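You operate a simulated robot arm through the tools that you are given. There is no shell and no other tool. Be economical: measure what you need, move in short steps, check, and stop when the job is done.

You run a simulated robot arm. Do the job below in one go: nothing can be reset, and whatever is moved stays where it is left.

## Task
Put the red case on the top of the panel table. Put the timber block from the top of the panel stack on the top of the panel table. Put one of the yellow tensioners from the top of the panel stack on the top of the air plate. Open the grey van step, put the red trim bar on the tread of the grey van step, then shut the step. Take the orange strut on the top of the black toolbox and put it away on the top of the blue bench. Do these in any order. Set down upright: red case, yellow tensioner.

Only the result counts: the job must be done as asked and must still hold three seconds after the hand-in. Knocking over, shifting, dropping, spilling or breaking anything else fails it.

## Robot
A 7-joint arm with a two-finger parallel gripper on a trunk, on a base that drives. Base frame: it is fixed to the floor where the robot stands at the start and does not move with it; the origin is under the middle of the robot, x ahead of it, y to its left, z up; the surface under the hand at the start is at about z = 750. Units: mm, degrees, N and s.
With the tool pointing down near the work surface it reaches from about 320 to 740 mm from the robot's upright axis, wherever it stands. Its first joint turns from -143.0 to 143.0 degrees. Places, roughly: grey van step [900, 20200, 500]; orange strut [2500, 15750, 1250]; red case [500, 250, 750]; red trim bar (12x3x4 cm) [2800, 21800, 900]; timber block (19x8x5 cm) [1300, 100, 800]; top of the air plate [-1000, 4600, 800]; top of the blue bench [2800, 1800, 900]; top of the panel table [2800, -900, 800]; tread of the grey van step [900, 20200, 500]; yellow tensioner (6x6x7 cm) [600, 600, 800]. Payload 3 kg.
The tool frame sits at the grasp point between the pads (the TCP): z along the fingers, y along the line on which they close. The tips reach 30 mm beyond it. Largest opening 94 mm; finger width 28, thickness 10; the body of the gripper, 50 by 96 mm, starts 55 mm behind the TCP.
Orientation is that of the tool frame in the base frame, as a unit quaternion [x, y, z, w]. With the fingers straight down and closing along the base's y, the tool's x points along the base's -x, its y along +y and its z along -z.

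## Interface
- The arm moves only by the tool play_rows. Its argument "rows" is a list of rows, each a list of 7 numbers: the shift along the tool's x, y, z in units of 300 mm (1.0 is 300 mm), then the turn, a rotation vector about the tool's x, y, z in units of 180 degrees (1.0 is 180 degrees), then the gripper command, from -1 (fully open) to 1 (shut), values between in proportion. In form: [[x, y, z, ax, ay, az, claw], ...]. A call has 1 to 8 rows; each row is the pose to reach, as a shift and turn from the pose commanded when the call began, along the tool's axes at that moment. A call with a number of a shift or a turn outside -1 to 1 is refused whole. Each row takes 0.2 s and may step no farther than 50 mm and 8.6 degrees from the row before; otherwise, or with a gripper value out of range, the whole call is refused. A pose out of reach is approached as far as the arm can. The call stops where the force on the tool passes 40 N (or 10 N more than at its start, if that is more) or the arm is blocked; 0.2 s more then pass. The fingers move at their own pace (about 45 mm/s each) and stop on an object; they squeeze with about 30 N. The grip force told is the motor's: it shows also when the fingers shut on nothing. Time passes only in rows, and 0.2 s behind the last, so rows that repeat a pose let the fingers close. The reply holds the time, the measured pose of the TCP, the force on the tool along the base axes, the opening and the grip force, in the units named above and with some noise, with the torque about the TCP (base axes, N m) and any sound that the robot's microphone picked up, and new pictures: "views" is both (left out), scene, wrist or none.
- Cameras (640 x 400 px; columns grow to the right, rows downward): "scene" is now at [46.5, 169.6, 1724.9]; the picture's right is [0.35, -0.94, 0.00], its down [-0.72, -0.27, -0.64] and it looks along [0.60, 0.22, -0.77] (base axes); focal length 284 px, centre (320, 200). "wrist" rides on the gripper at [76, 14, -103] in the tool frame; the picture's right is [-0.18, 0.98, 0.00], its down [-0.75, -0.14, -0.64] and it looks along [-0.63, -0.12, 0.77] (tool axes); focal length 243 px, centre (320, 200). There is no depth. A picture from a camera that has moved, and an enlarged one, comes with that camera's place and axes in the base frame and with its lens.
- raise_lower(by): slides the trunk up (or, below 0, down) by that many mm; the arm and the scene camera ride with it, the base frame stays. It gives what a move gives, with no picture.
- base_move(legs): drives the robot by 1 to 6 legs, each [ahead, left, turn to the left] in mm, mm and degrees, along the robot's own axes; the way and the turn of a leg run together, so that a leg with both is an arc; at most 1500 mm and 180 degrees a leg. The arm and the cameras ride along, it lands a little off, and it stops where it bumps. It gives what a move gives, and a new picture of the scene camera.
- head_to(pan, tilt): turns the head with the scene camera to pan (to the left, within 143 degrees either way) and tilt (down, from -29 to 69), counted from straight ahead of the robot. It gives what a move gives, and a new picture of the scene camera.
- close_up(camera, box): a new picture of the part [left, top, right, bottom] of that camera's present view, enlarged. No time passes.
- sign_off(): hands the job in; it is judged then, once.

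Work in short steps. Places have to be worked out from the pictures, the camera data and where the tool is seen: move nearer, look again, correct. Check each grasp and each placing, and mend what went wrong. You have 186 turns and 260 pictures in all, those below and enlarged ones among them. Open the gripper and draw the arm clear of the work before you hand the job in, unless the task says otherwise; then end with one line.

The tools are called after "Request:" as a command line: name --pt "numbers of a row" for each row, then --argument value for the rest, lists and objects as JSON in quotes. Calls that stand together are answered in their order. play_rows: Moves the arm, as the interface text tells. Its arguments: {"type":"object","properties":{"rows":{"type":"array"},"views":{"type":"string","enum":["both","scene","wrist","none"]}},"required":["rows"]} The other tools are called the same way: raise_lower (by) slides the trunk up or down; base_move (legs) drives the base; head_to (pan, tilt) turns the head that bears the scene camera; close_up (camera, box) takes an enlarged picture of a part of a camera's view; sign_off () hands the job in.

At the start:

```text
time_s: 0.0
tcp_pos: [571.7, 114.3, 1100.2]
tcp_rot: [0.0, 1.0, -0.001, 0.0]
force: [0.2, -0.2, 0.4]
ft_torque: [-0.03, -0.02, 0.0]
grip_width: 93.9
finger_force: 0.0
trunk travel left (down, up): [-175.0, 215.0]
robot x, y, heading: [-2.8, -1.6, 0.0]
head pan, tilt: [20.5, 50.3]
```

scene: 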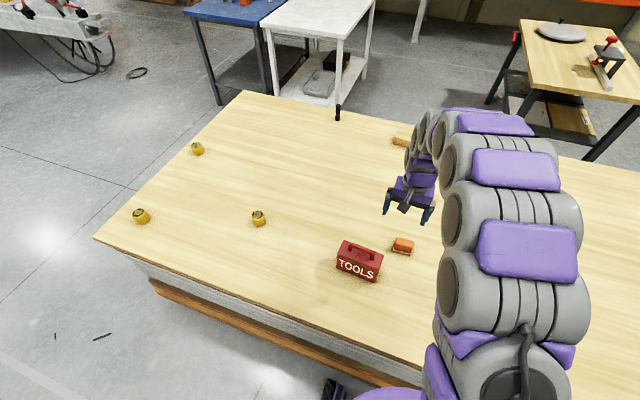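
wrist: 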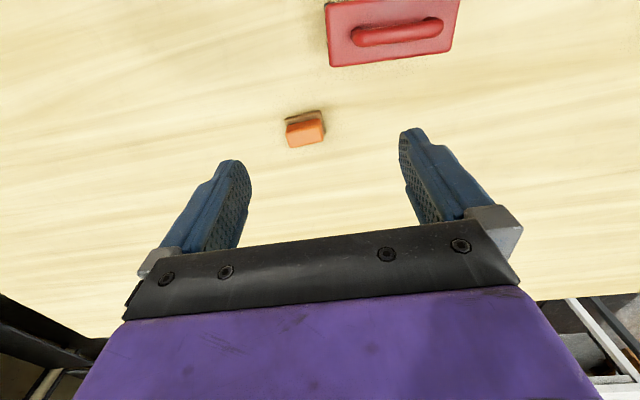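

I put the red case near (550, 219) with its handle running roughly along y. I'll move above it and turn the hand so the fingers close across the handle.

Request:
play_rows --pt "0.009 0.044 0.08 0 0 -0.0444 -1" --pt "0.018 0.088 0.16 0 0 -0.0889 -1" --pt "0.027 0.132 0.24 0 0 -0.1333 -1" --pt "0.036 0.175 0.32 0 0 -0.1778 -1" --pt "0.045 0.219 0.4 0 0 -0.2222 -1" --pt "0.055 0.263 0.46 0 0 -0.2667 -1" --pt "0.064 0.307 0.5 0 0 -0.3111 -1" --pt "0.073 0.35 0.5 0 0 -0.3556 -1" --views "none"

Request:
play_rows --pt "0 0 0 0 0 -0.0444 -1" --pt "0 0 0 0 0 -0.0889 -1" --pt "0 0 0 0 0 -0.1167 -1" --pt "0 0 0 0 0 -0.1167 -1"

```text
time_s: 1.8
tcp_pos: [546.9, 218.9, 952.6]
tcp_rot: [-0.532, 0.847, 0.0, 0.0]
force: [-0.2, -0.5, 1.0]
ft_torque: [0.03, -0.01, -0.01]
grip_width: 94.2
finger_force: 0.0
trunk travel left (down, up): [-175.0, 215.0]
robot x, y, heading: [-4.5, 0.3, 0.0]
head pan, tilt: [20.5, 50.3]
```

```text
time_s: 2.8
tcp_pos: [547.8, 219.6, 951.5]
tcp_rot: [-0.676, 0.737, 0.0, 0.0]
force: [-0.2, 0.2, -0.4]
ft_torque: [0.03, -0.04, -0.03]
grip_width: 93.9
finger_force: 0.1
trunk travel left (down, up): [-175.0, 215.0]
robot x, y, heading: [-0.3, -0.3, -0.3]
head pan, tilt: [20.5, 50.3]
camera scene: at [46.7, 171.1, 1724.7], right [0.35, -0.94, 0.0], down [-0.72, -0.27, -0.64], along [0.6, 0.22, -0.77], focal length 284 px, centre (320, 200)
camera wrist: at [526.9, 144.7, 1054.0], right [-0.96, 0.27, 0.0], down [0.2, 0.74, 0.64], along [0.17, 0.62, -0.77], focal length 243 px, centre (320, 200)
```

scene: 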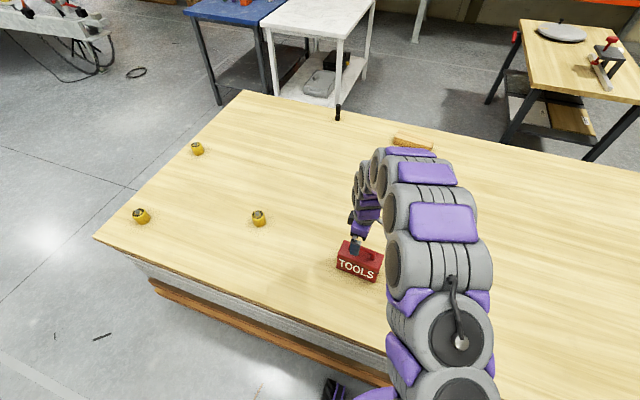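
wrist: 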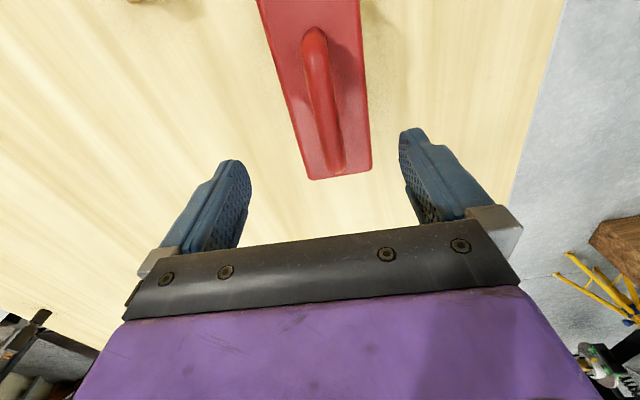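

Before lowering I want the case's height, so I'll zoom in on it.

Request:
close_up --camera "scene" --box '[310, 210, 420, 290]'

```text
5.00 times, centred on (365, 250) of scene
camera zoom: at [46.7, 171.1, 1724.7], right [0.35, -0.94, 0.0], down [-0.72, -0.27, -0.64], along [0.6, 0.22, -0.77], focal length 1420 px, centre (95, -50)
```

zoom: 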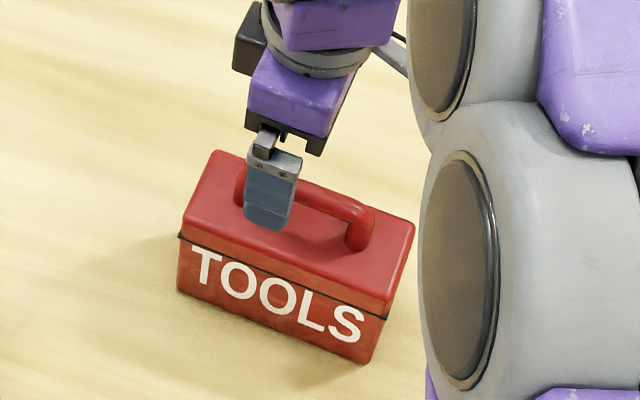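

The case body top is near z≈848 and the handle top near 878, centred at about (539, 209). I'll descend over the handle and close.

Request:
play_rows --pt "0.036 0.027 0.08 0 0 0 -1" --pt "0.036 0.027 0.16 0 0 0 -1" --pt "0.036 0.027 0.225 0 0 0 -1" --pt "0.036 0.027 0.225 0 0 0 -1"

```text
time_s: 3.8
tcp_pos: [539.0, 208.4, 884.2]
tcp_rot: [-0.676, 0.737, 0.0, 0.002]
force: [0.2, -0.2, 0.1]
ft_torque: [-0.05, 0.0, -0.02]
grip_width: 93.9
finger_force: 0.0
trunk travel left (down, up): [-175.0, 215.0]
robot x, y, heading: [0.7, -0.8, 0.0]
head pan, tilt: [20.5, 50.3]
camera scene: at [46.7, 171.0, 1724.8], right [0.35, -0.94, 0.0], down [-0.72, -0.27, -0.64], along [0.6, 0.22, -0.77], focal length 284 px, centre (320, 200)
camera wrist: at [518.0, 134.1, 986.9], right [-0.96, 0.27, 0.0], down [0.21, 0.74, 0.64], along [0.17, 0.62, -0.77], focal length 243 px, centre (320, 200)
```

scene: 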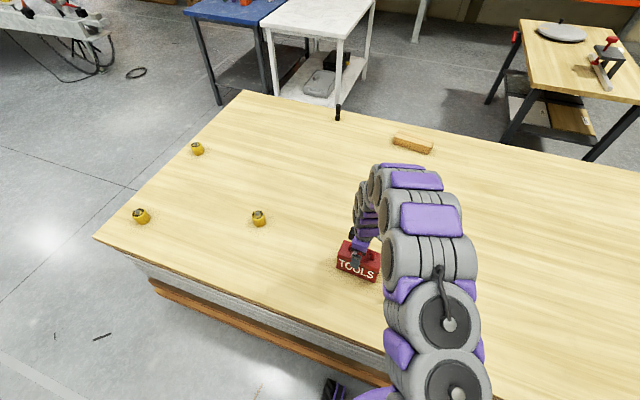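
wrist: 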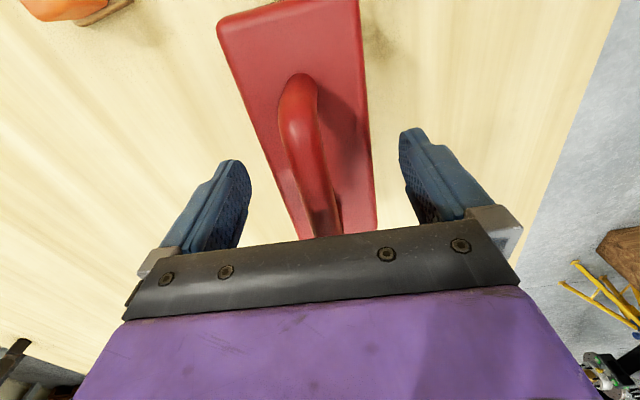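

The handle lies between the fingers, so I'll close.

Request:
play_rows --pt "0 0 0 0 0 0 1" --pt "0 0 0 0 0 0 1" --pt "0 0 0 0 0 0 1" --pt "0 0 0 0 0 0 1" --pt "0 0 0 0 0 0 1" --pt "0 0 0 0 0 0 1" --pt "0 0 0 0 0 0 1" --views "none"

Request:
play_rows --pt "0 0 -0.1 0 0 0 1" --pt "0 0 -0.2 0 0 0 1" --pt "0 0 -0.3 0 0 0 1" --pt "0 0 -0.4 0 0 0 1"

Request:
head_to --pan -30 --tilt 30

Request:
head_to --pan 30 --tilt 15

```text
time_s: 5.4
tcp_pos: [539.1, 208.7, 883.8]
tcp_rot: [-0.676, 0.737, -0.001, 0.001]
force: [-1.3, -0.1, 2.8]
ft_torque: [-0.07, 0.35, 0.01]
grip_width: 64.8
finger_force: 30.0
trunk travel left (down, up): [-175.0, 215.0]
robot x, y, heading: [2.0, 0.3, -0.1]
head pan, tilt: [20.5, 50.3]
```

```text
time_s: 6.4
tcp_pos: [538.2, 208.2, 1002.8]
tcp_rot: [-0.676, 0.737, 0.0, -0.001]
force: [-0.2, 0.6, -5.8]
ft_torque: [-0.01, 0.0, 0.02]
grip_width: 64.6
finger_force: 30.2
trunk travel left (down, up): [-175.0, 215.0]
robot x, y, heading: [2.8, -1.7, 0.1]
head pan, tilt: [20.5, 50.3]
camera scene: at [46.4, 170.7, 1724.8], right [0.35, -0.94, 0.0], down [-0.72, -0.27, -0.64], along [0.6, 0.22, -0.77], focal length 284 px, centre (320, 200)
camera wrist: at [516.8, 134.5, 1106.8], right [-0.96, 0.27, 0.0], down [0.21, 0.74, 0.64], along [0.17, 0.62, -0.77], focal length 243 px, centre (320, 200)
```

scene: 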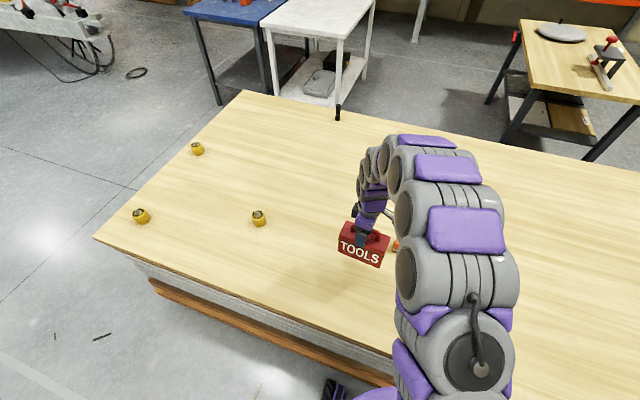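
wrist: 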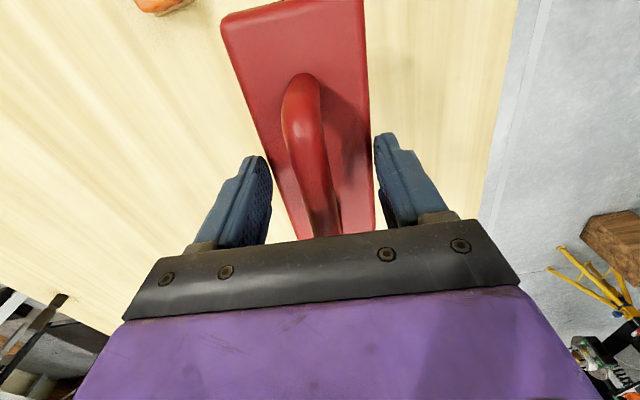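

```text
time_s: 7.6
tcp_pos: [537.4, 210.0, 1004.1]
tcp_rot: [-0.676, 0.737, -0.001, -0.001]
force: [-0.3, -0.4, -4.0]
ft_torque: [0.04, 0.0, 0.0]
grip_width: 64.4
finger_force: 30.4
trunk travel left (down, up): [-175.0, 215.0]
robot x, y, heading: [-1.0, -1.9, 0.2]
head pan, tilt: [-30.0, 30.0]
camera scene: at [53.8, 99.1, 1754.8], right [-0.5, -0.87, 0.0], down [-0.44, 0.25, -0.87], along [0.75, -0.43, -0.5], focal length 284 px, centre (320, 200)
```

scene: 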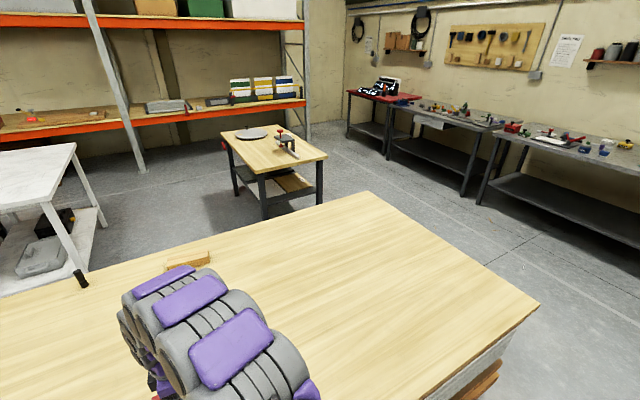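

```text
time_s: 8.9
tcp_pos: [537.8, 209.1, 1002.7]
tcp_rot: [-0.675, 0.738, 0.001, 0.0]
force: [-0.2, 0.4, -4.2]
ft_torque: [0.03, 0.02, 0.01]
grip_width: 64.8
finger_force: 29.8
trunk travel left (down, up): [-175.0, 215.0]
robot x, y, heading: [1.3, -0.6, -0.1]
head pan, tilt: [30.0, 15.0]
camera scene: at [56.5, 191.1, 1778.8], right [0.5, -0.87, 0.0], down [-0.23, -0.13, -0.96], along [0.84, 0.48, -0.26], focal length 284 px, centre (320, 200)
```

scene: 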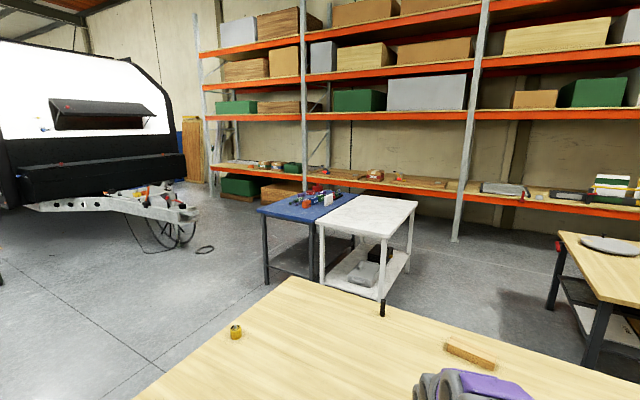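

The case is gripped and lifted: opening 65 mm, about 5 N. I'll look down at my own base to judge the footprint before planning a drive through the aisles.

Request:
head_to --pan 90 --tilt 69

Request:
head_to --pan -90 --tilt 40

```text
time_s: 10.2
tcp_pos: [536.8, 208.9, 1004.8]
tcp_rot: [-0.675, 0.738, -0.001, -0.001]
force: [-0.1, -0.2, -3.5]
ft_torque: [-0.01, -0.03, 0.02]
grip_width: 64.8
finger_force: 29.9
trunk travel left (down, up): [-175.0, 215.0]
robot x, y, heading: [-1.8, 0.1, 0.1]
head pan, tilt: [90.0, 68.8]
camera scene: at [-24.7, 200.3, 1703.4], right [1.0, 0.0, 0.0], down [0.0, -0.93, -0.36], along [0.0, 0.36, -0.93], focal length 284 px, centre (320, 200)
```

scene: 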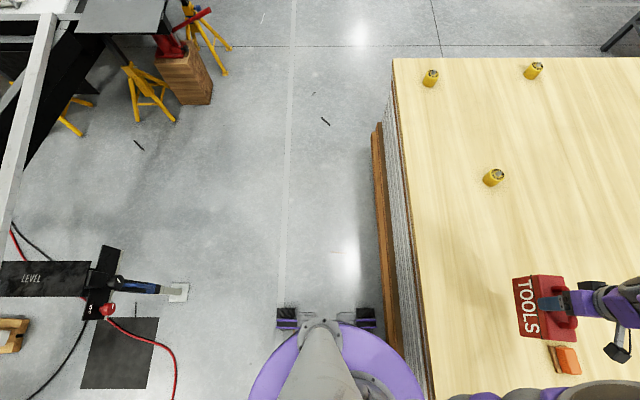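

```text
time_s: 12.9
tcp_pos: [538.7, 209.4, 1003.8]
tcp_rot: [-0.676, 0.737, 0.0, 0.0]
force: [-0.2, -0.9, -4.8]
ft_torque: [0.04, 0.03, -0.01]
grip_width: 64.6
finger_force: 29.7
trunk travel left (down, up): [-175.0, 215.0]
robot x, y, heading: [-3.3, 0.4, -0.1]
head pan, tilt: [-90.0, 40.0]
camera scene: at [-24.6, 59.2, 1739.8], right [-1.0, 0.0, 0.0], down [0.0, 0.64, -0.77], along [0.0, -0.77, -0.64], focal length 284 px, centre (320, 200)
```

scene: 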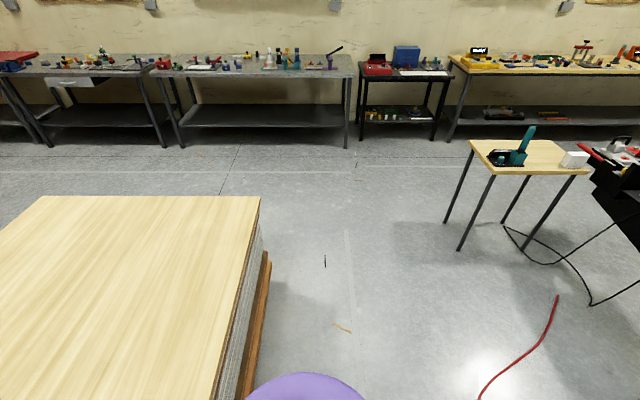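

The base is about 540 × 430 mm. I'll back off, go south of the stack clear of the litter and cable, turn to face +y, then go round toward the panel table's south side.

Request:
base_move --legs '[[-450, 0, 0], [0, -450, 0], [0, 0, 90], [-1450, 50, 0]]'

Request:
head_to --pan -80 --tilt 25

```text
time_s: 28.5
tcp_pos: [-686.7, -1371.9, 1003.2]
tcp_rot: [1.0, -0.018, 0.001, 0.0]
force: [-1.0, -0.8, -5.7]
ft_torque: [0.02, 0.01, 0.0]
grip_width: 64.9
finger_force: 30.3
trunk travel left (down, up): [-175.0, 215.0]
robot x, y, heading: [-451.5, -1901.0, 93.0]
head pan, tilt: [-90.0, 40.0]
camera scene: at [-507.1, -1926.5, 1739.8], right [0.05, -1.0, 0.0], down [-0.64, -0.03, -0.77], along [0.77, 0.04, -0.64], focal length 284 px, centre (320, 200)
```

scene: 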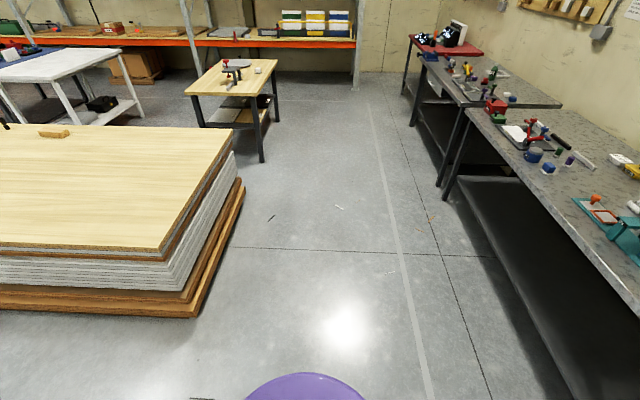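

```text
time_s: 29.3
tcp_pos: [-684.2, -1374.1, 1005.2]
tcp_rot: [1.0, -0.018, 0.0, -0.001]
force: [0.1, 0.8, -5.1]
ft_torque: [0.02, 0.03, 0.03]
grip_width: 64.8
finger_force: 29.8
trunk travel left (down, up): [-175.0, 215.0]
robot x, y, heading: [-448.0, -1895.7, 92.9]
head pan, tilt: [-80.0, 25.0]
camera scene: at [-500.8, -1909.9, 1763.0], right [0.22, -0.98, 0.0], down [-0.41, -0.1, -0.91], along [0.88, 0.2, -0.42], focal length 284 px, centre (320, 200)
```

scene: 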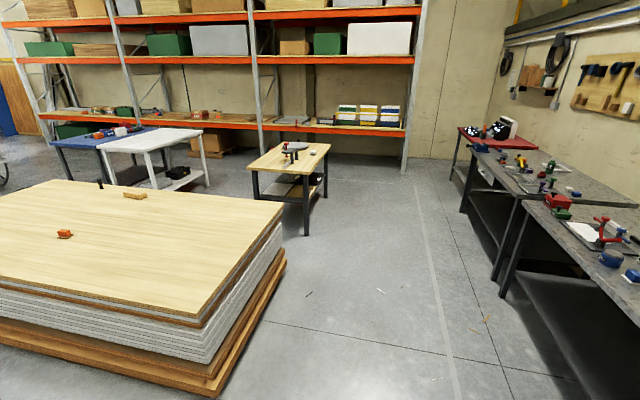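

The heading is 3° off, so I'll correct it. Then I'll slide right along y≈-1850, between the floor scraps, to beside the panel table.

Request:
base_move --legs '[[46, 0, -2.9], [0, -1500, 0], [0, -1500, 0]]'

Request:
head_to --pan 0 --tilt 35

```text
time_s: 44.5
tcp_pos: [2377.8, -1300.0, 1004.8]
tcp_rot: [1.0, -0.027, 0.001, -0.001]
force: [-0.8, -0.2, -4.0]
ft_torque: [0.01, 0.0, 0.0]
grip_width: 64.8
finger_force: 29.9
trunk travel left (down, up): [-175.0, 215.0]
robot x, y, heading: [2607.2, -1832.1, 91.9]
head pan, tilt: [-80.0, 25.0]
camera scene: at [2552.0, -1838.1, 1763.0], right [0.21, -0.98, 0.0], down [-0.41, -0.09, -0.91], along [0.89, 0.19, -0.42], focal length 284 px, centre (320, 200)
```

scene: 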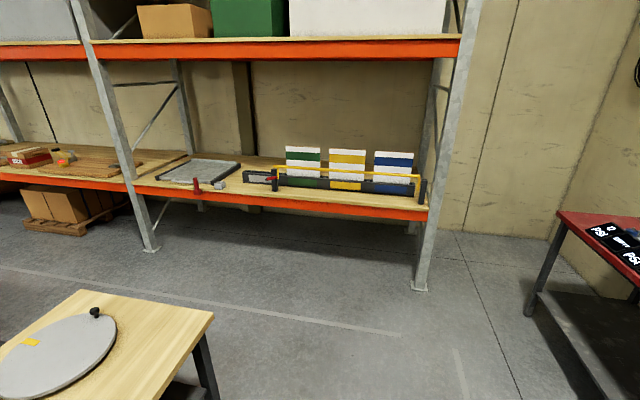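

```text
time_s: 46.0
tcp_pos: [2379.8, -1301.5, 1005.5]
tcp_rot: [1.0, -0.027, 0.0, -0.001]
force: [0.2, -1.4, -4.3]
ft_torque: [-0.01, 0.0, 0.03]
grip_width: 64.5
finger_force: 29.9
trunk travel left (down, up): [-175.0, 215.0]
robot x, y, heading: [2608.6, -1824.5, 91.9]
head pan, tilt: [0.0, 35.0]
camera scene: at [2460.2, -1769.0, 1746.9], right [1.0, 0.03, 0.0], down [0.02, -0.58, -0.82], along [-0.03, 0.82, -0.58], focal length 284 px, centre (320, 200)
```

scene: 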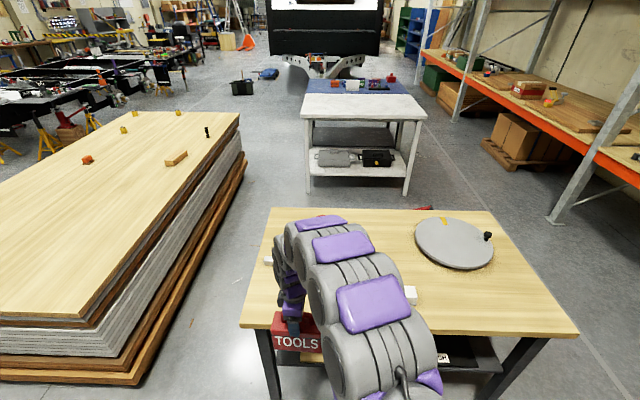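

The table spans x≈2150–3340, y≈-1220…-515. My arm hides part of it, so I'll check with the wrist view what stands near the front-left corner.

Request:
play_rows --pt "0 0 0 0 0 0 1" --views "wrist"

Request:
close_up --camera "scene" --box '[230, 195, 590, 400]'

```text
time_s: 46.4
tcp_pos: [2378.6, -1300.7, 1006.1]
tcp_rot: [1.0, -0.027, 0.0, -0.001]
force: [0.0, 0.0, -5.1]
ft_torque: [-0.04, 0.02, -0.01]
grip_width: 64.7
finger_force: 29.9
trunk travel left (down, up): [-175.0, 215.0]
robot x, y, heading: [2603.1, -1827.3, 92.1]
head pan, tilt: [0.0, 35.0]
camera wrist: at [2454.2, -1318.4, 1108.3], right [-0.24, -0.97, 0.0], down [-0.75, 0.18, 0.64], along [-0.62, 0.15, -0.77], focal length 243 px, centre (320, 200)
```

wrist: 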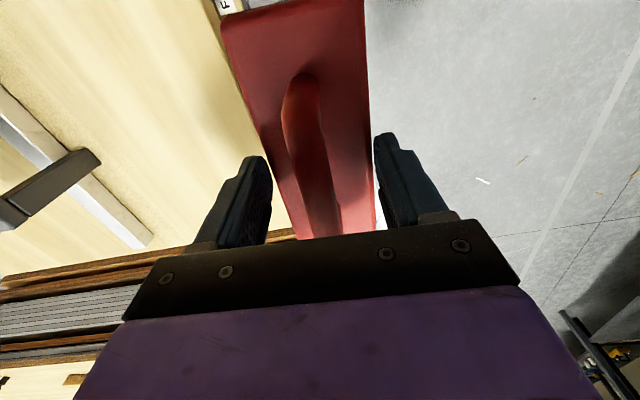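

```text
1.78 times, centred on (410, 298) of scene
camera zoom: at [2460.0, -1769.1, 1746.9], right [1.0, 0.03, 0.0], down [0.02, -0.58, -0.82], along [-0.03, 0.82, -0.58], focal length 505 px, centre (160, 27)
```

zoom: 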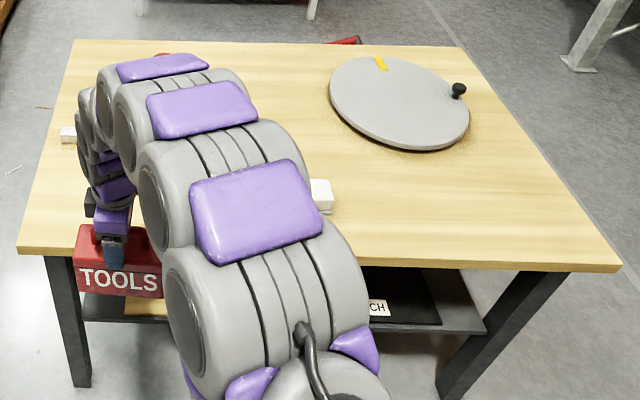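

The bar clamp lies along y≈-955 on the left half, and the front right strip (x≈2900–3300, y<-960) is free. I'll drive right, then ahead, to carry the case over that.

Request:
base_move --legs '[[0, 0, -2], [0, -620, 0], [200, 0, 0]]'

Request:
play_rows --pt "0 0 0 0 0 0 1" --views "wrist"

```text
time_s: 51.5
tcp_pos: [3018.0, -1095.3, 1005.7]
tcp_rot: [0.999, -0.045, 0.0, -0.002]
force: [-0.1, 1.0, -4.9]
ft_torque: [-0.04, -0.01, 0.02]
grip_width: 64.9
finger_force: 30.3
trunk travel left (down, up): [-175.0, 215.0]
robot x, y, heading: [3221.7, -1634.7, 89.5]
head pan, tilt: [0.0, 35.0]
camera scene: at [3080.1, -1565.9, 1747.0], right [1.0, 0.0, 0.0], down [0.0, -0.58, -0.82], along [0.0, 0.82, -0.58], focal length 284 px, centre (320, 200)
```

scene: 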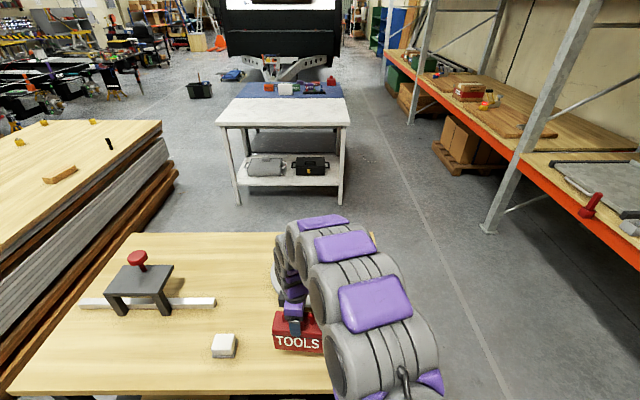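

```text
time_s: 51.9
tcp_pos: [3016.3, -1097.0, 1006.6]
tcp_rot: [0.999, -0.046, 0.0, -0.002]
force: [-0.2, 0.0, -5.4]
ft_torque: [-0.02, -0.02, -0.01]
grip_width: 64.6
finger_force: 29.8
trunk travel left (down, up): [-175.0, 215.0]
robot x, y, heading: [3220.8, -1636.2, 89.8]
head pan, tilt: [0.0, 35.0]
camera wrist: at [3091.1, -1118.2, 1108.9], right [-0.27, -0.96, 0.0], down [-0.74, 0.21, 0.64], along [-0.62, 0.18, -0.77], focal length 243 px, centre (320, 200)
```

wrist: 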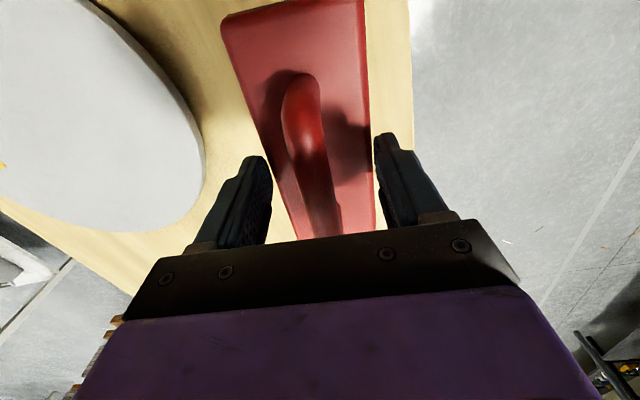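

The case hangs over clear tabletop, well inside the edge and about 170 mm from the round plate. I'll lower it and then feel for contact with fine steps.

Request:
play_rows --pt "0 -0.03 0.07 0 0 0 1" --pt "0 -0.07 0.14 0 0 0 1" --pt "0 -0.07 0.19 0 0 0 1" --pt "0 -0.07 0.205 0 0 0 1" --pt "0 -0.07 0.215 0 0 0 1" --pt "0 -0.07 0.225 0 0 0 1" --views "scene"

```text
time_s: 53.3
tcp_pos: [3019.7, -1075.8, 940.7]
tcp_rot: [0.999, -0.045, -0.001, -0.003]
force: [0.0, 0.3, -4.2]
ft_torque: [-0.02, 0.03, -0.03]
grip_width: 64.3
finger_force: 30.0
trunk travel left (down, up): [-175.0, 215.0]
robot x, y, heading: [3220.5, -1631.1, 89.9]
head pan, tilt: [0.0, 35.0]
camera scene: at [3077.7, -1566.9, 1746.8], right [1.0, 0.0, 0.0], down [0.0, -0.58, -0.82], along [0.0, 0.82, -0.58], focal length 284 px, centre (320, 200)
```

scene: 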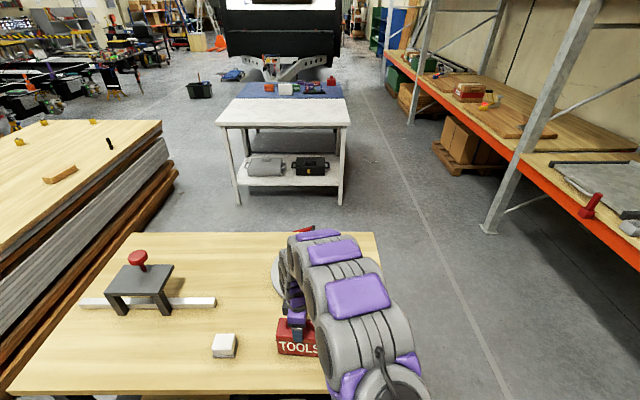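

Nothing has touched yet at 940.7, so I'll keep lowering in 2 mm steps.

Request:
play_rows --pt "0 0 0.007 0 0 0 1" --pt "0 0 0.014 0 0 0 1" --pt "0 0 0.02 0 0 0 1" --pt "0 0 0.026 0 0 0 1" --pt "0 0 0.032 0 0 0 1" --pt "0 0 0.038 0 0 0 1" --pt "0 0 0.044 0 0 0 1" --pt "0 0 0.05 0 0 0 1" --views "none"

```text
time_s: 55.1
tcp_pos: [3021.4, -1076.6, 924.4]
tcp_rot: [0.999, -0.046, -0.001, -0.004]
force: [-0.1, 7.4, 21.8]
ft_torque: [0.1, 0.13, 0.06]
grip_width: 64.7
finger_force: 30.6
trunk travel left (down, up): [-175.0, 215.0]
robot x, y, heading: [3220.9, -1632.2, 89.5]
head pan, tilt: [0.0, 35.0]
```

There is contact at z≈925 with 22 N. I'll ease up slightly, open and rise.

Request:
play_rows --pt "0 0 -0.005 0 0 0 1" --pt "0 0 -0.005 0 0 0 0.2" --pt "0 0 -0.005 0 0 0 -0.4" --pt "0 0 -0.005 0 0 0 -1" --pt "0 0 -0.005 0 0 0 -1" --pt "0 0 -0.005 0 0 0 -1" --views "none"

Request:
play_rows --pt "0 0 -0.05 0 0 0 -1" --pt "0 0 -0.15 0 0 0 -1" --pt "0 0 -0.3 0 0 0 -1" --pt "0 0 -0.45 0 0 0 -1" --pt "0 0 -0.6 0 0 0 -1"

```text
time_s: 56.5
tcp_pos: [3019.5, -1076.1, 926.5]
tcp_rot: [0.999, -0.045, 0.0, -0.002]
force: [-0.5, -0.6, -0.1]
ft_torque: [-0.01, -0.01, 0.03]
grip_width: 94.2
finger_force: 0.0
trunk travel left (down, up): [-175.0, 215.0]
robot x, y, heading: [3222.2, -1632.3, 89.7]
head pan, tilt: [0.0, 35.0]
```

```text
time_s: 57.7
tcp_pos: [3022.3, -1078.1, 1106.2]
tcp_rot: [0.999, -0.045, -0.001, -0.002]
force: [0.5, -0.2, 0.6]
ft_torque: [-0.02, -0.01, 0.01]
grip_width: 94.2
finger_force: 0.1
trunk travel left (down, up): [-175.0, 215.0]
robot x, y, heading: [3217.1, -1631.3, 90.0]
head pan, tilt: [0.0, 35.0]
camera scene: at [3079.5, -1569.5, 1747.1], right [1.0, 0.0, 0.0], down [0.0, -0.57, -0.82], along [0.0, 0.82, -0.57], focal length 284 px, centre (320, 200)
camera wrist: at [3096.2, -1098.6, 1209.8], right [-0.27, -0.96, 0.0], down [-0.74, 0.21, 0.64], along [-0.62, 0.18, -0.76], focal length 243 px, centre (320, 200)
```

scene: 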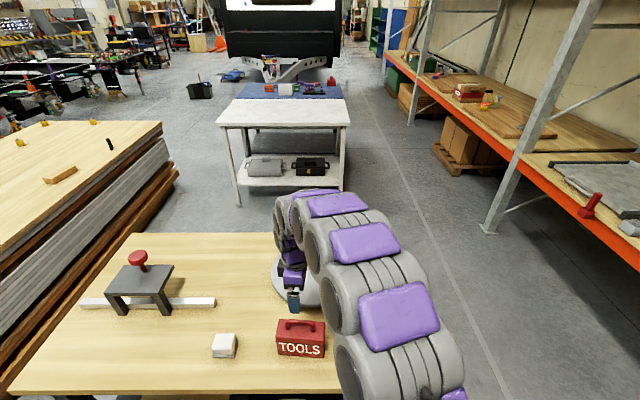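
wrist: 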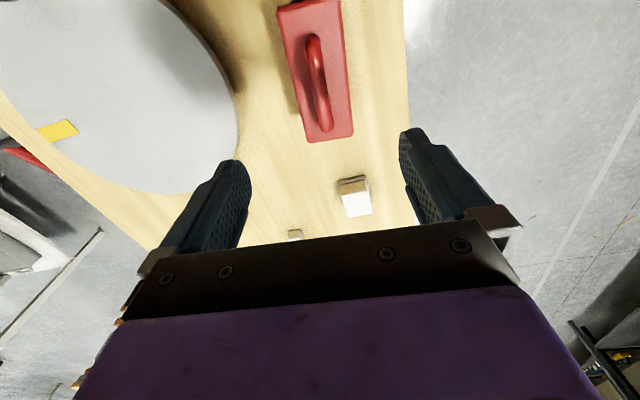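

The case stands upright at about (3020, -1076). Next is the timber block, reached from its far side, so I'll go round the panel table's east end into the corridor at y≈150.

Request:
base_move --legs '[[-250, 0, 0], [0, -760, 0], [1000, 0, 0], [1020, 0, 0]]'

Request:
base_move --legs '[[0, 0, 90]]'

```text
time_s: 72.9
tcp_pos: [3693.6, 680.7, 1106.3]
tcp_rot: [1.0, -0.02, -0.001, -0.003]
force: [-0.3, -0.1, 0.1]
ft_torque: [-0.05, -0.03, -0.02]
grip_width: 93.9
finger_force: 0.0
trunk travel left (down, up): [-175.0, 215.0]
robot x, y, heading: [3924.3, 135.0, 92.5]
head pan, tilt: [0.0, 35.0]
camera scene: at [3777.6, 193.1, 1747.0], right [1.0, 0.05, 0.0], down [0.03, -0.58, -0.82], along [-0.04, 0.82, -0.58], focal length 284 px, centre (320, 200)
```

scene: 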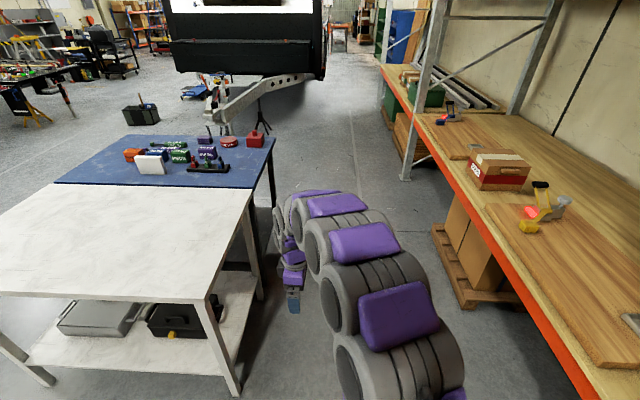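

```text
time_s: 77.1
tcp_pos: [3383.3, -96.5, 1107.5]
tcp_rot: [0.718, 0.697, -0.003, -0.001]
force: [-0.3, -0.3, 0.2]
ft_torque: [0.03, -0.03, -0.01]
grip_width: 94.2
finger_force: 0.1
trunk travel left (down, up): [-175.0, 215.0]
robot x, y, heading: [3923.4, 136.8, -176.7]
head pan, tilt: [0.0, 35.0]
camera scene: at [3869.3, -9.5, 1747.0], right [-0.06, 1.0, 0.0], down [0.57, 0.03, -0.82], along [-0.82, -0.05, -0.58], focal length 284 px, centre (320, 200)
```

scene: 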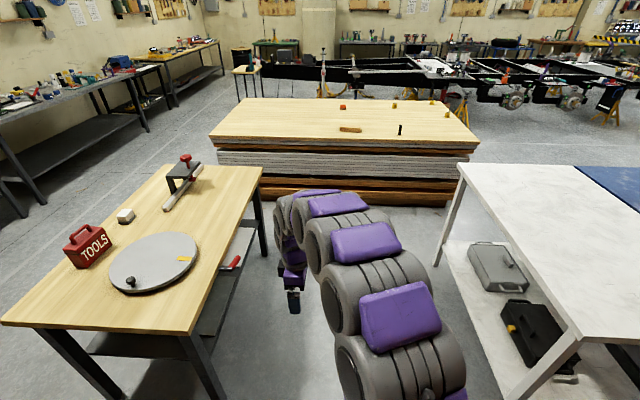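

The corridor is wide and clear. I'll straighten and drive on toward the stack's far side.

Request:
base_move --legs '[[0, 0, -3.3], [1450, 0, 0]]'

Request:
head_to --pan 0 --tilt 50

```text
time_s: 84.9
tcp_pos: [1900.1, -76.6, 1107.3]
tcp_rot: [0.735, 0.679, -0.005, -0.001]
force: [-0.2, 0.5, -0.5]
ft_torque: [0.0, -0.01, 0.0]
grip_width: 94.0
finger_force: 0.0
trunk travel left (down, up): [-175.0, 215.0]
robot x, y, heading: [2451.5, 126.2, -179.6]
head pan, tilt: [0.0, 35.0]
camera scene: at [2388.5, -13.5, 1746.9], right [-0.01, 1.0, 0.0], down [0.58, 0.01, -0.82], along [-0.82, -0.01, -0.58], focal length 284 px, centre (320, 200)
```

scene: 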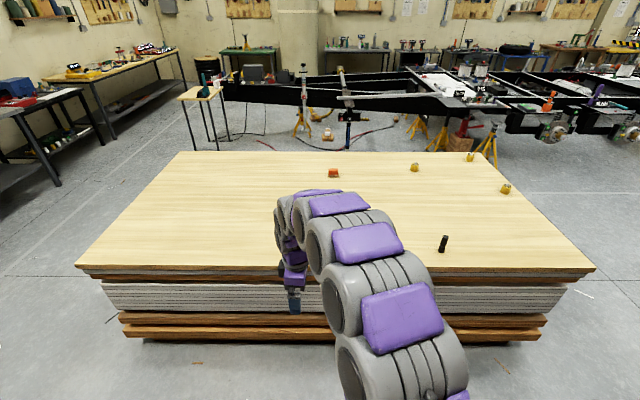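

```text
time_s: 85.6
tcp_pos: [1901.3, -74.5, 1109.3]
tcp_rot: [0.734, 0.679, -0.005, -0.001]
force: [0.5, 0.3, -1.0]
ft_torque: [0.02, -0.03, 0.01]
grip_width: 94.0
finger_force: 0.0
trunk travel left (down, up): [-175.0, 215.0]
robot x, y, heading: [2447.0, 130.1, -179.7]
head pan, tilt: [0.0, 50.0]
camera scene: at [2399.9, -12.6, 1725.4], right [-0.01, 1.0, 0.0], down [0.77, 0.01, -0.64], along [-0.64, 0.0, -0.77], focal length 284 px, centre (320, 200)
```

scene: 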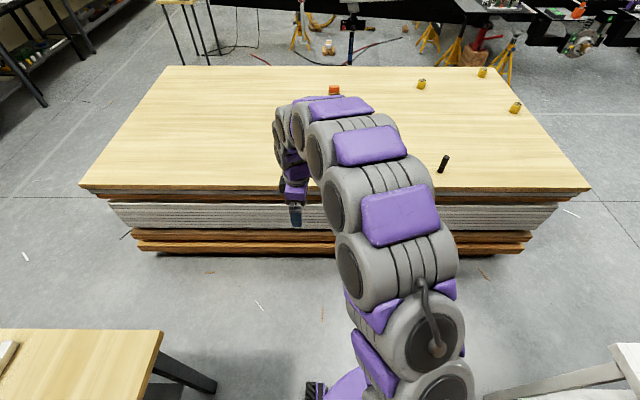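

Floor scraps lie ahead near y≈0 and y≈-380, so I'll shift to y≈300 first and then move up to the stack.

Request:
base_move --legs '[[0, -170, 0], [470, 0, 0]]'

Request:
play_rows --pt "0 0 0 0 0 0 -1" --views "wrist"

```text
time_s: 89.5
tcp_pos: [1428.3, 87.6, 1106.7]
tcp_rot: [0.737, 0.676, -0.003, -0.004]
force: [-0.2, -0.6, -0.6]
ft_torque: [0.04, 0.02, 0.0]
grip_width: 94.2
finger_force: 0.1
trunk travel left (down, up): [-175.0, 215.0]
robot x, y, heading: [1975.3, 295.9, -179.9]
head pan, tilt: [0.0, 50.0]
camera scene: at [1925.6, 135.3, 1723.6], right [0.0, 1.0, 0.01], down [0.77, 0.01, -0.64], along [-0.64, 0.01, -0.77], focal length 284 px, centre (320, 200)
```

scene: 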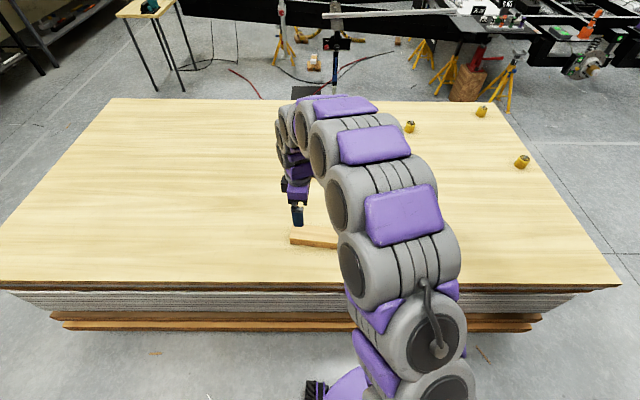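

```text
time_s: 89.9
tcp_pos: [1429.5, 108.5, 1112.4]
tcp_rot: [0.737, 0.676, -0.011, 0.003]
force: [-1.2, 1.6, 0.0]
ft_torque: [-0.06, -0.02, 0.0]
grip_width: 94.1
finger_force: 0.1
trunk travel left (down, up): [-175.0, 215.0]
robot x, y, heading: [1974.2, 293.8, -179.9]
head pan, tilt: [0.0, 50.0]
camera wrist: at [1451.2, 185.7, 1213.3], right [0.96, -0.27, -0.01], down [-0.2, -0.73, 0.66], along [-0.18, -0.63, -0.75], focal length 243 px, centre (320, 200)
```

wrist: 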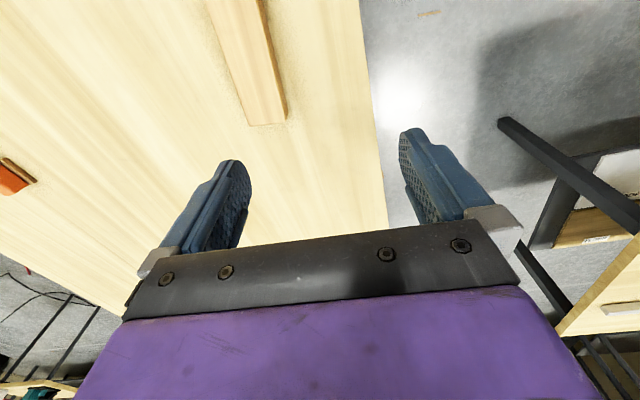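

I'll zoom on the timber block for its edges.

Request:
close_up --camera "wrist" --box '[180, 0, 340, 140]'

Request:
close_up --camera "scene" --box '[260, 200, 380, 275]'

```text
2.86 times, centred on (260, 70) of wrist
camera zoom: at [1451.2, 185.7, 1213.3], right [0.96, -0.27, -0.01], down [-0.2, -0.73, 0.66], along [-0.18, -0.63, -0.75], focal length 693 px, centre (491, 571)
```

zoom: 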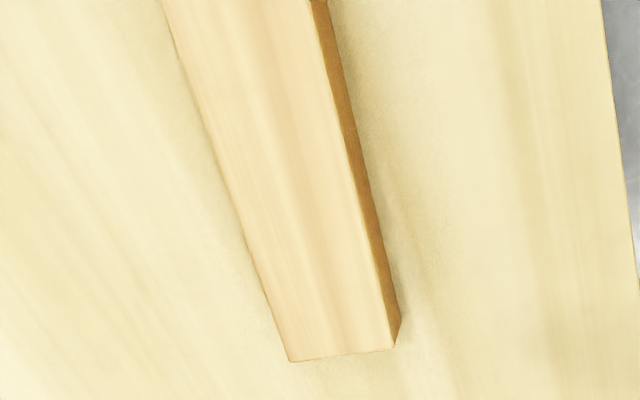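

```text
5.33 times, centred on (320, 238) of scene
camera zoom: at [1926.2, 168.6, 1726.4], right [0.0, 1.0, -0.01], down [0.77, 0.0, -0.64], along [-0.64, -0.01, -0.77], focal length 1515 px, centre (320, 0)
```

zoom: 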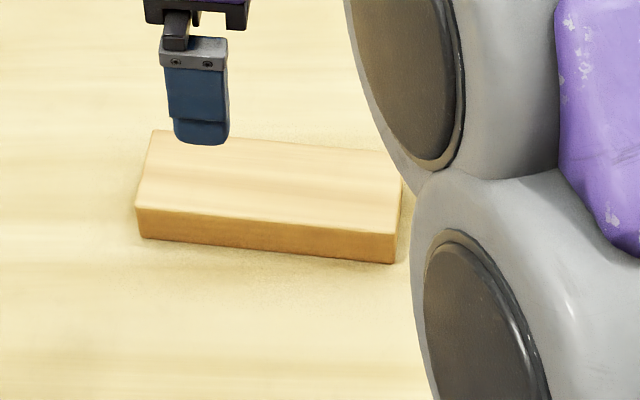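

The block's centre is about (1323, 126), its top near z≈795, and its long axis is 7.6° off y. I'll move above it, align, and look again.

Request:
play_rows --pt "0.004 -0.06 0.12 0 0 0.003 -1" --pt "0.008 -0.12 0.24 0 0 0.006 -1" --pt "0.012 -0.18 0.36 0 0 0.009 -1" --pt "0.016 -0.24 0.48 0 0 0.012 -1" --pt "0.02 -0.3 0.6 0 0 0.015 -1" --pt "0.028 -0.359 0.7 0 0 0.015 -1" --pt "0.028 -0.359 0.767 0 0 0.015 -1" --pt "0.028 -0.359 0.767 0 0 0.015 -1"

```text
time_s: 91.7
tcp_pos: [1320.5, 113.5, 880.6]
tcp_rot: [0.752, 0.659, -0.008, -0.001]
force: [0.2, 0.3, -0.1]
ft_torque: [0.01, -0.01, -0.04]
grip_width: 94.2
finger_force: 0.2
trunk travel left (down, up): [-175.0, 215.0]
robot x, y, heading: [1980.0, 295.6, -179.5]
head pan, tilt: [0.0, 50.0]
camera scene: at [1925.3, 152.9, 1725.3], right [0.0, 1.0, 0.0], down [0.77, 0.0, -0.64], along [-0.64, 0.0, -0.77], focal length 284 px, centre (320, 200)
camera wrist: at [1346.4, 189.0, 981.8], right [0.95, -0.31, -0.01], down [-0.23, -0.72, 0.65], along [-0.21, -0.62, -0.76], focal length 243 px, centre (320, 200)
```

scene: 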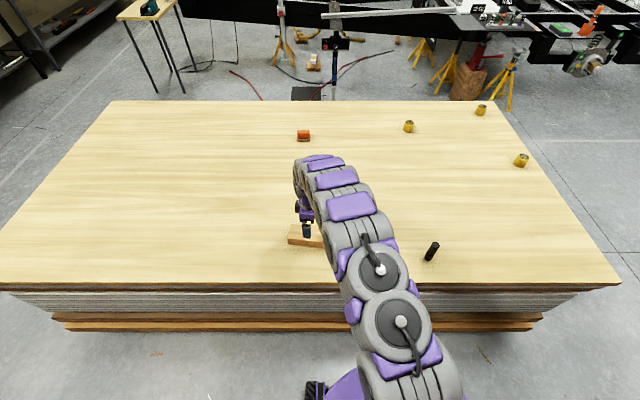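
wrist: 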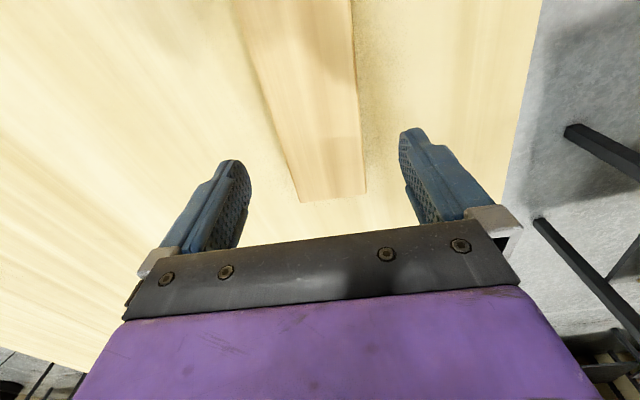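

The block end reads (1278–1340, ~36), so its centre is about (1322, 130). I'll shift 12 mm along it, descend to z≈789 and close.

Request:
play_rows --pt "0.04 0.002 0.1 0 0 0 -1" --pt "0.04 0.002 0.2 0 0 0 -1" --pt "0.04 0.002 0.27 0 0 0 -1" --pt "0.04 0.002 0.303 0 0 0 -1" --pt "0.04 0.002 0.303 0 0 0 -1" --views "wrist"

Request:
play_rows --pt "0 0 0 0 0 0 0" --pt "0 0 0 0 0 0 1" --pt "0 0 0 0 0 0 1" --pt "0 0 0 0 0 0 1" --pt "0 0 0 0 0 0 1" --pt "0 0 0 0 0 0 1" --views "none"

```text
time_s: 92.9
tcp_pos: [1320.6, 127.6, 790.5]
tcp_rot: [0.753, 0.658, -0.008, 0.001]
force: [-0.8, 0.3, 0.3]
ft_torque: [0.0, -0.03, 0.0]
grip_width: 94.2
finger_force: 0.0
trunk travel left (down, up): [-175.0, 215.0]
robot x, y, heading: [1977.8, 297.2, -179.5]
head pan, tilt: [0.0, 50.0]
camera wrist: at [1346.4, 202.7, 892.0], right [0.95, -0.31, -0.01], down [-0.23, -0.72, 0.65], along [-0.21, -0.62, -0.76], focal length 243 px, centre (320, 200)
```

wrist: 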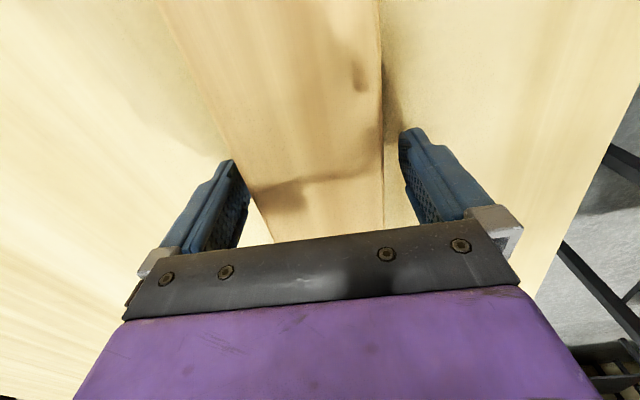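

```text
time_s: 94.3
tcp_pos: [1321.1, 125.4, 790.7]
tcp_rot: [0.752, 0.659, -0.008, 0.0]
force: [0.2, 3.7, 3.9]
ft_torque: [0.21, -0.1, 0.05]
grip_width: 74.1
finger_force: 29.7
trunk travel left (down, up): [-175.0, 215.0]
robot x, y, heading: [1975.1, 294.0, -179.9]
head pan, tilt: [0.0, 50.0]
```

The block is gripped at 74 mm. I'll lift it, back off, turn to face the panel table and look.

Request:
play_rows --pt "0 0 -0.15 0 0 0 1" --pt "0 0 -0.3 0 0 0 1" --pt "0 0 -0.45 0 0 0 1" --pt "0 0 -0.6 0 0 0 1" --pt "0 0 -0.75 0 0 0 1" --pt "0 0 -0.85 0 0 0 1" --views "none"

Request:
base_move --legs '[[-400, 0, 0], [0, 0, 90]]'

```text
time_s: 95.7
tcp_pos: [1325.1, 129.8, 1048.6]
tcp_rot: [0.752, 0.659, -0.008, 0.001]
force: [0.0, -0.1, -2.7]
ft_torque: [0.02, 0.0, 0.01]
grip_width: 74.0
finger_force: 30.0
trunk travel left (down, up): [-175.0, 215.0]
robot x, y, heading: [1978.1, 296.7, -179.9]
head pan, tilt: [0.0, 50.0]
```

```text
time_s: 102.0
tcp_pos: [2529.6, -361.2, 1048.5]
tcp_rot: [0.077, 0.997, -0.005, 0.006]
force: [-0.5, -0.2, -3.4]
ft_torque: [-0.03, 0.02, 0.0]
grip_width: 74.2
finger_force: 30.1
trunk travel left (down, up): [-175.0, 215.0]
robot x, y, heading: [2379.1, 291.4, -91.4]
head pan, tilt: [0.0, 50.0]
camera scene: at [2520.2, 240.1, 1725.3], right [-1.0, 0.02, 0.0], down [0.01, 0.77, -0.64], along [-0.01, -0.64, -0.77], focal length 284 px, centre (320, 200)
```

scene: 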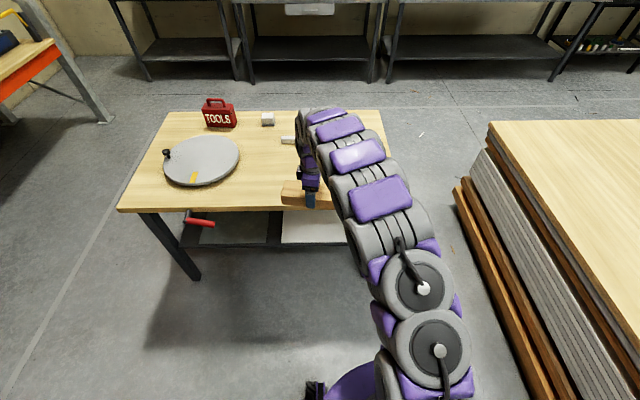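

The area left of the clamp on the near side is clear. I'll advance so the block is over about (2580, -650).

Request:
base_move --legs '[[285, 60, 1.4]]'

Request:
play_rows --pt "0 0 0 0 0 0 1" --views "wrist"

```text
time_s: 104.0
tcp_pos: [2604.0, -643.4, 1050.1]
tcp_rot: [0.063, 0.998, -0.005, 0.007]
force: [0.3, -0.9, -2.4]
ft_torque: [0.04, 0.03, 0.04]
grip_width: 74.3
finger_force: 30.3
trunk travel left (down, up): [-175.0, 215.0]
robot x, y, heading: [2439.5, 7.1, -89.4]
head pan, tilt: [0.0, 50.0]
camera scene: at [2575.3, -44.6, 1725.6], right [-1.0, -0.01, 0.0], down [-0.01, 0.77, -0.64], along [0.01, -0.64, -0.77], focal length 284 px, centre (320, 200)
```

scene: 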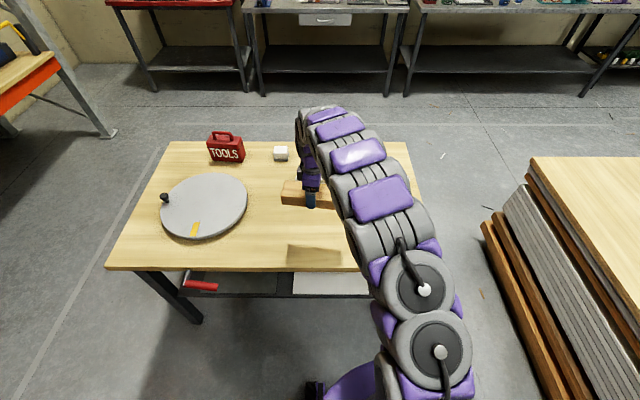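

```text
time_s: 104.4
tcp_pos: [2607.4, -639.3, 1048.4]
tcp_rot: [0.062, 0.998, -0.006, 0.006]
force: [0.3, 0.4, -2.1]
ft_torque: [0.07, -0.02, -0.02]
grip_width: 74.2
finger_force: 29.7
trunk travel left (down, up): [-175.0, 215.0]
robot x, y, heading: [2440.3, 5.1, -89.3]
head pan, tilt: [0.0, 50.0]
camera wrist: at [2532.1, -613.5, 1151.2], right [0.31, 0.95, -0.01], down [0.72, -0.23, 0.65], along [0.62, -0.21, -0.76], focal length 243 px, centre (320, 200)
```

wrist: 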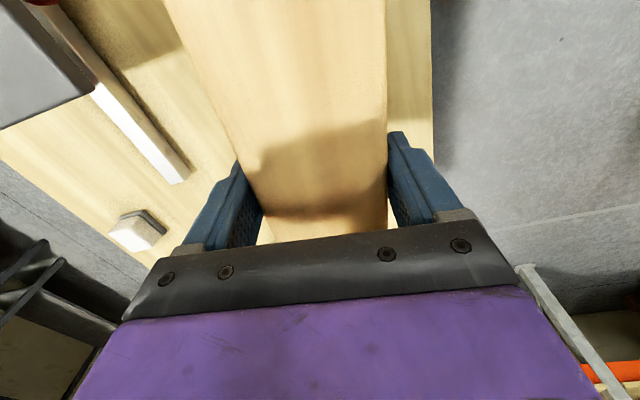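

The placing area is clear, with the clamp at y≤-840. I'll lower to just above the top (block bottom is 41 mm under the TCP), then feel for contact.

Request:
play_rows --pt "0 0 0.15 0 0 0 1" --pt "0 0 0.3 0 0 0 1" --pt "0 0 0.45 0 0 0 1" --pt "0 0 0.58 0 0 0 1" --pt "0 0 0.66 0 0 0 1" --pt "0 0 0.68 0 0 0 1" --pt "0 0 0.69 0 0 0 1" --views "none"

Request:
play_rows --pt "0 0 0.006 0 0 0 1" --pt "0 0 0.012 0 0 0 1" --pt "0 0 0.018 0 0 0 1" --pt "0 0 0.024 0 0 0 1" --pt "0 0 0.03 0 0 0 1" --pt "0 0 0.036 0 0 0 1" --views "scene"

```text
time_s: 106.0
tcp_pos: [2608.0, -642.4, 842.4]
tcp_rot: [0.062, 0.998, -0.007, 0.007]
force: [-0.4, -0.2, -2.5]
ft_torque: [0.03, 0.0, -0.02]
grip_width: 74.3
finger_force: 30.1
trunk travel left (down, up): [-175.0, 215.0]
robot x, y, heading: [2438.5, 4.0, -89.8]
head pan, tilt: [0.0, 50.0]
```

```text
time_s: 107.4
tcp_pos: [2607.4, -644.5, 835.6]
tcp_rot: [0.063, 0.998, -0.01, 0.007]
force: [0.5, -1.9, 24.3]
ft_torque: [0.4, -0.04, 0.06]
grip_width: 74.4
finger_force: 29.7
trunk travel left (down, up): [-175.0, 215.0]
robot x, y, heading: [2434.7, 8.8, -89.5]
head pan, tilt: [0.0, 50.0]
camera scene: at [2578.0, -38.9, 1725.8], right [-1.0, -0.01, 0.0], down [-0.01, 0.77, -0.64], along [0.01, -0.64, -0.77], focal length 284 px, centre (320, 200)
```

scene: 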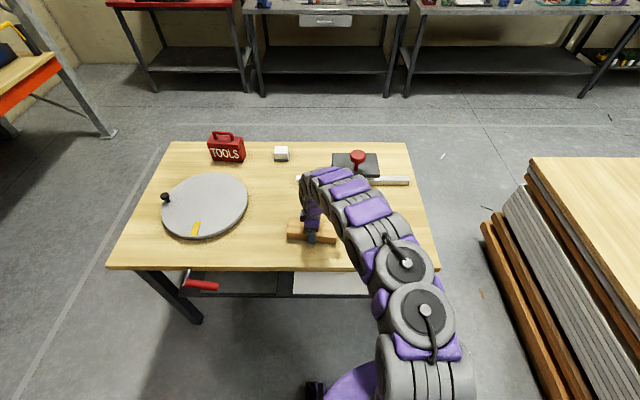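

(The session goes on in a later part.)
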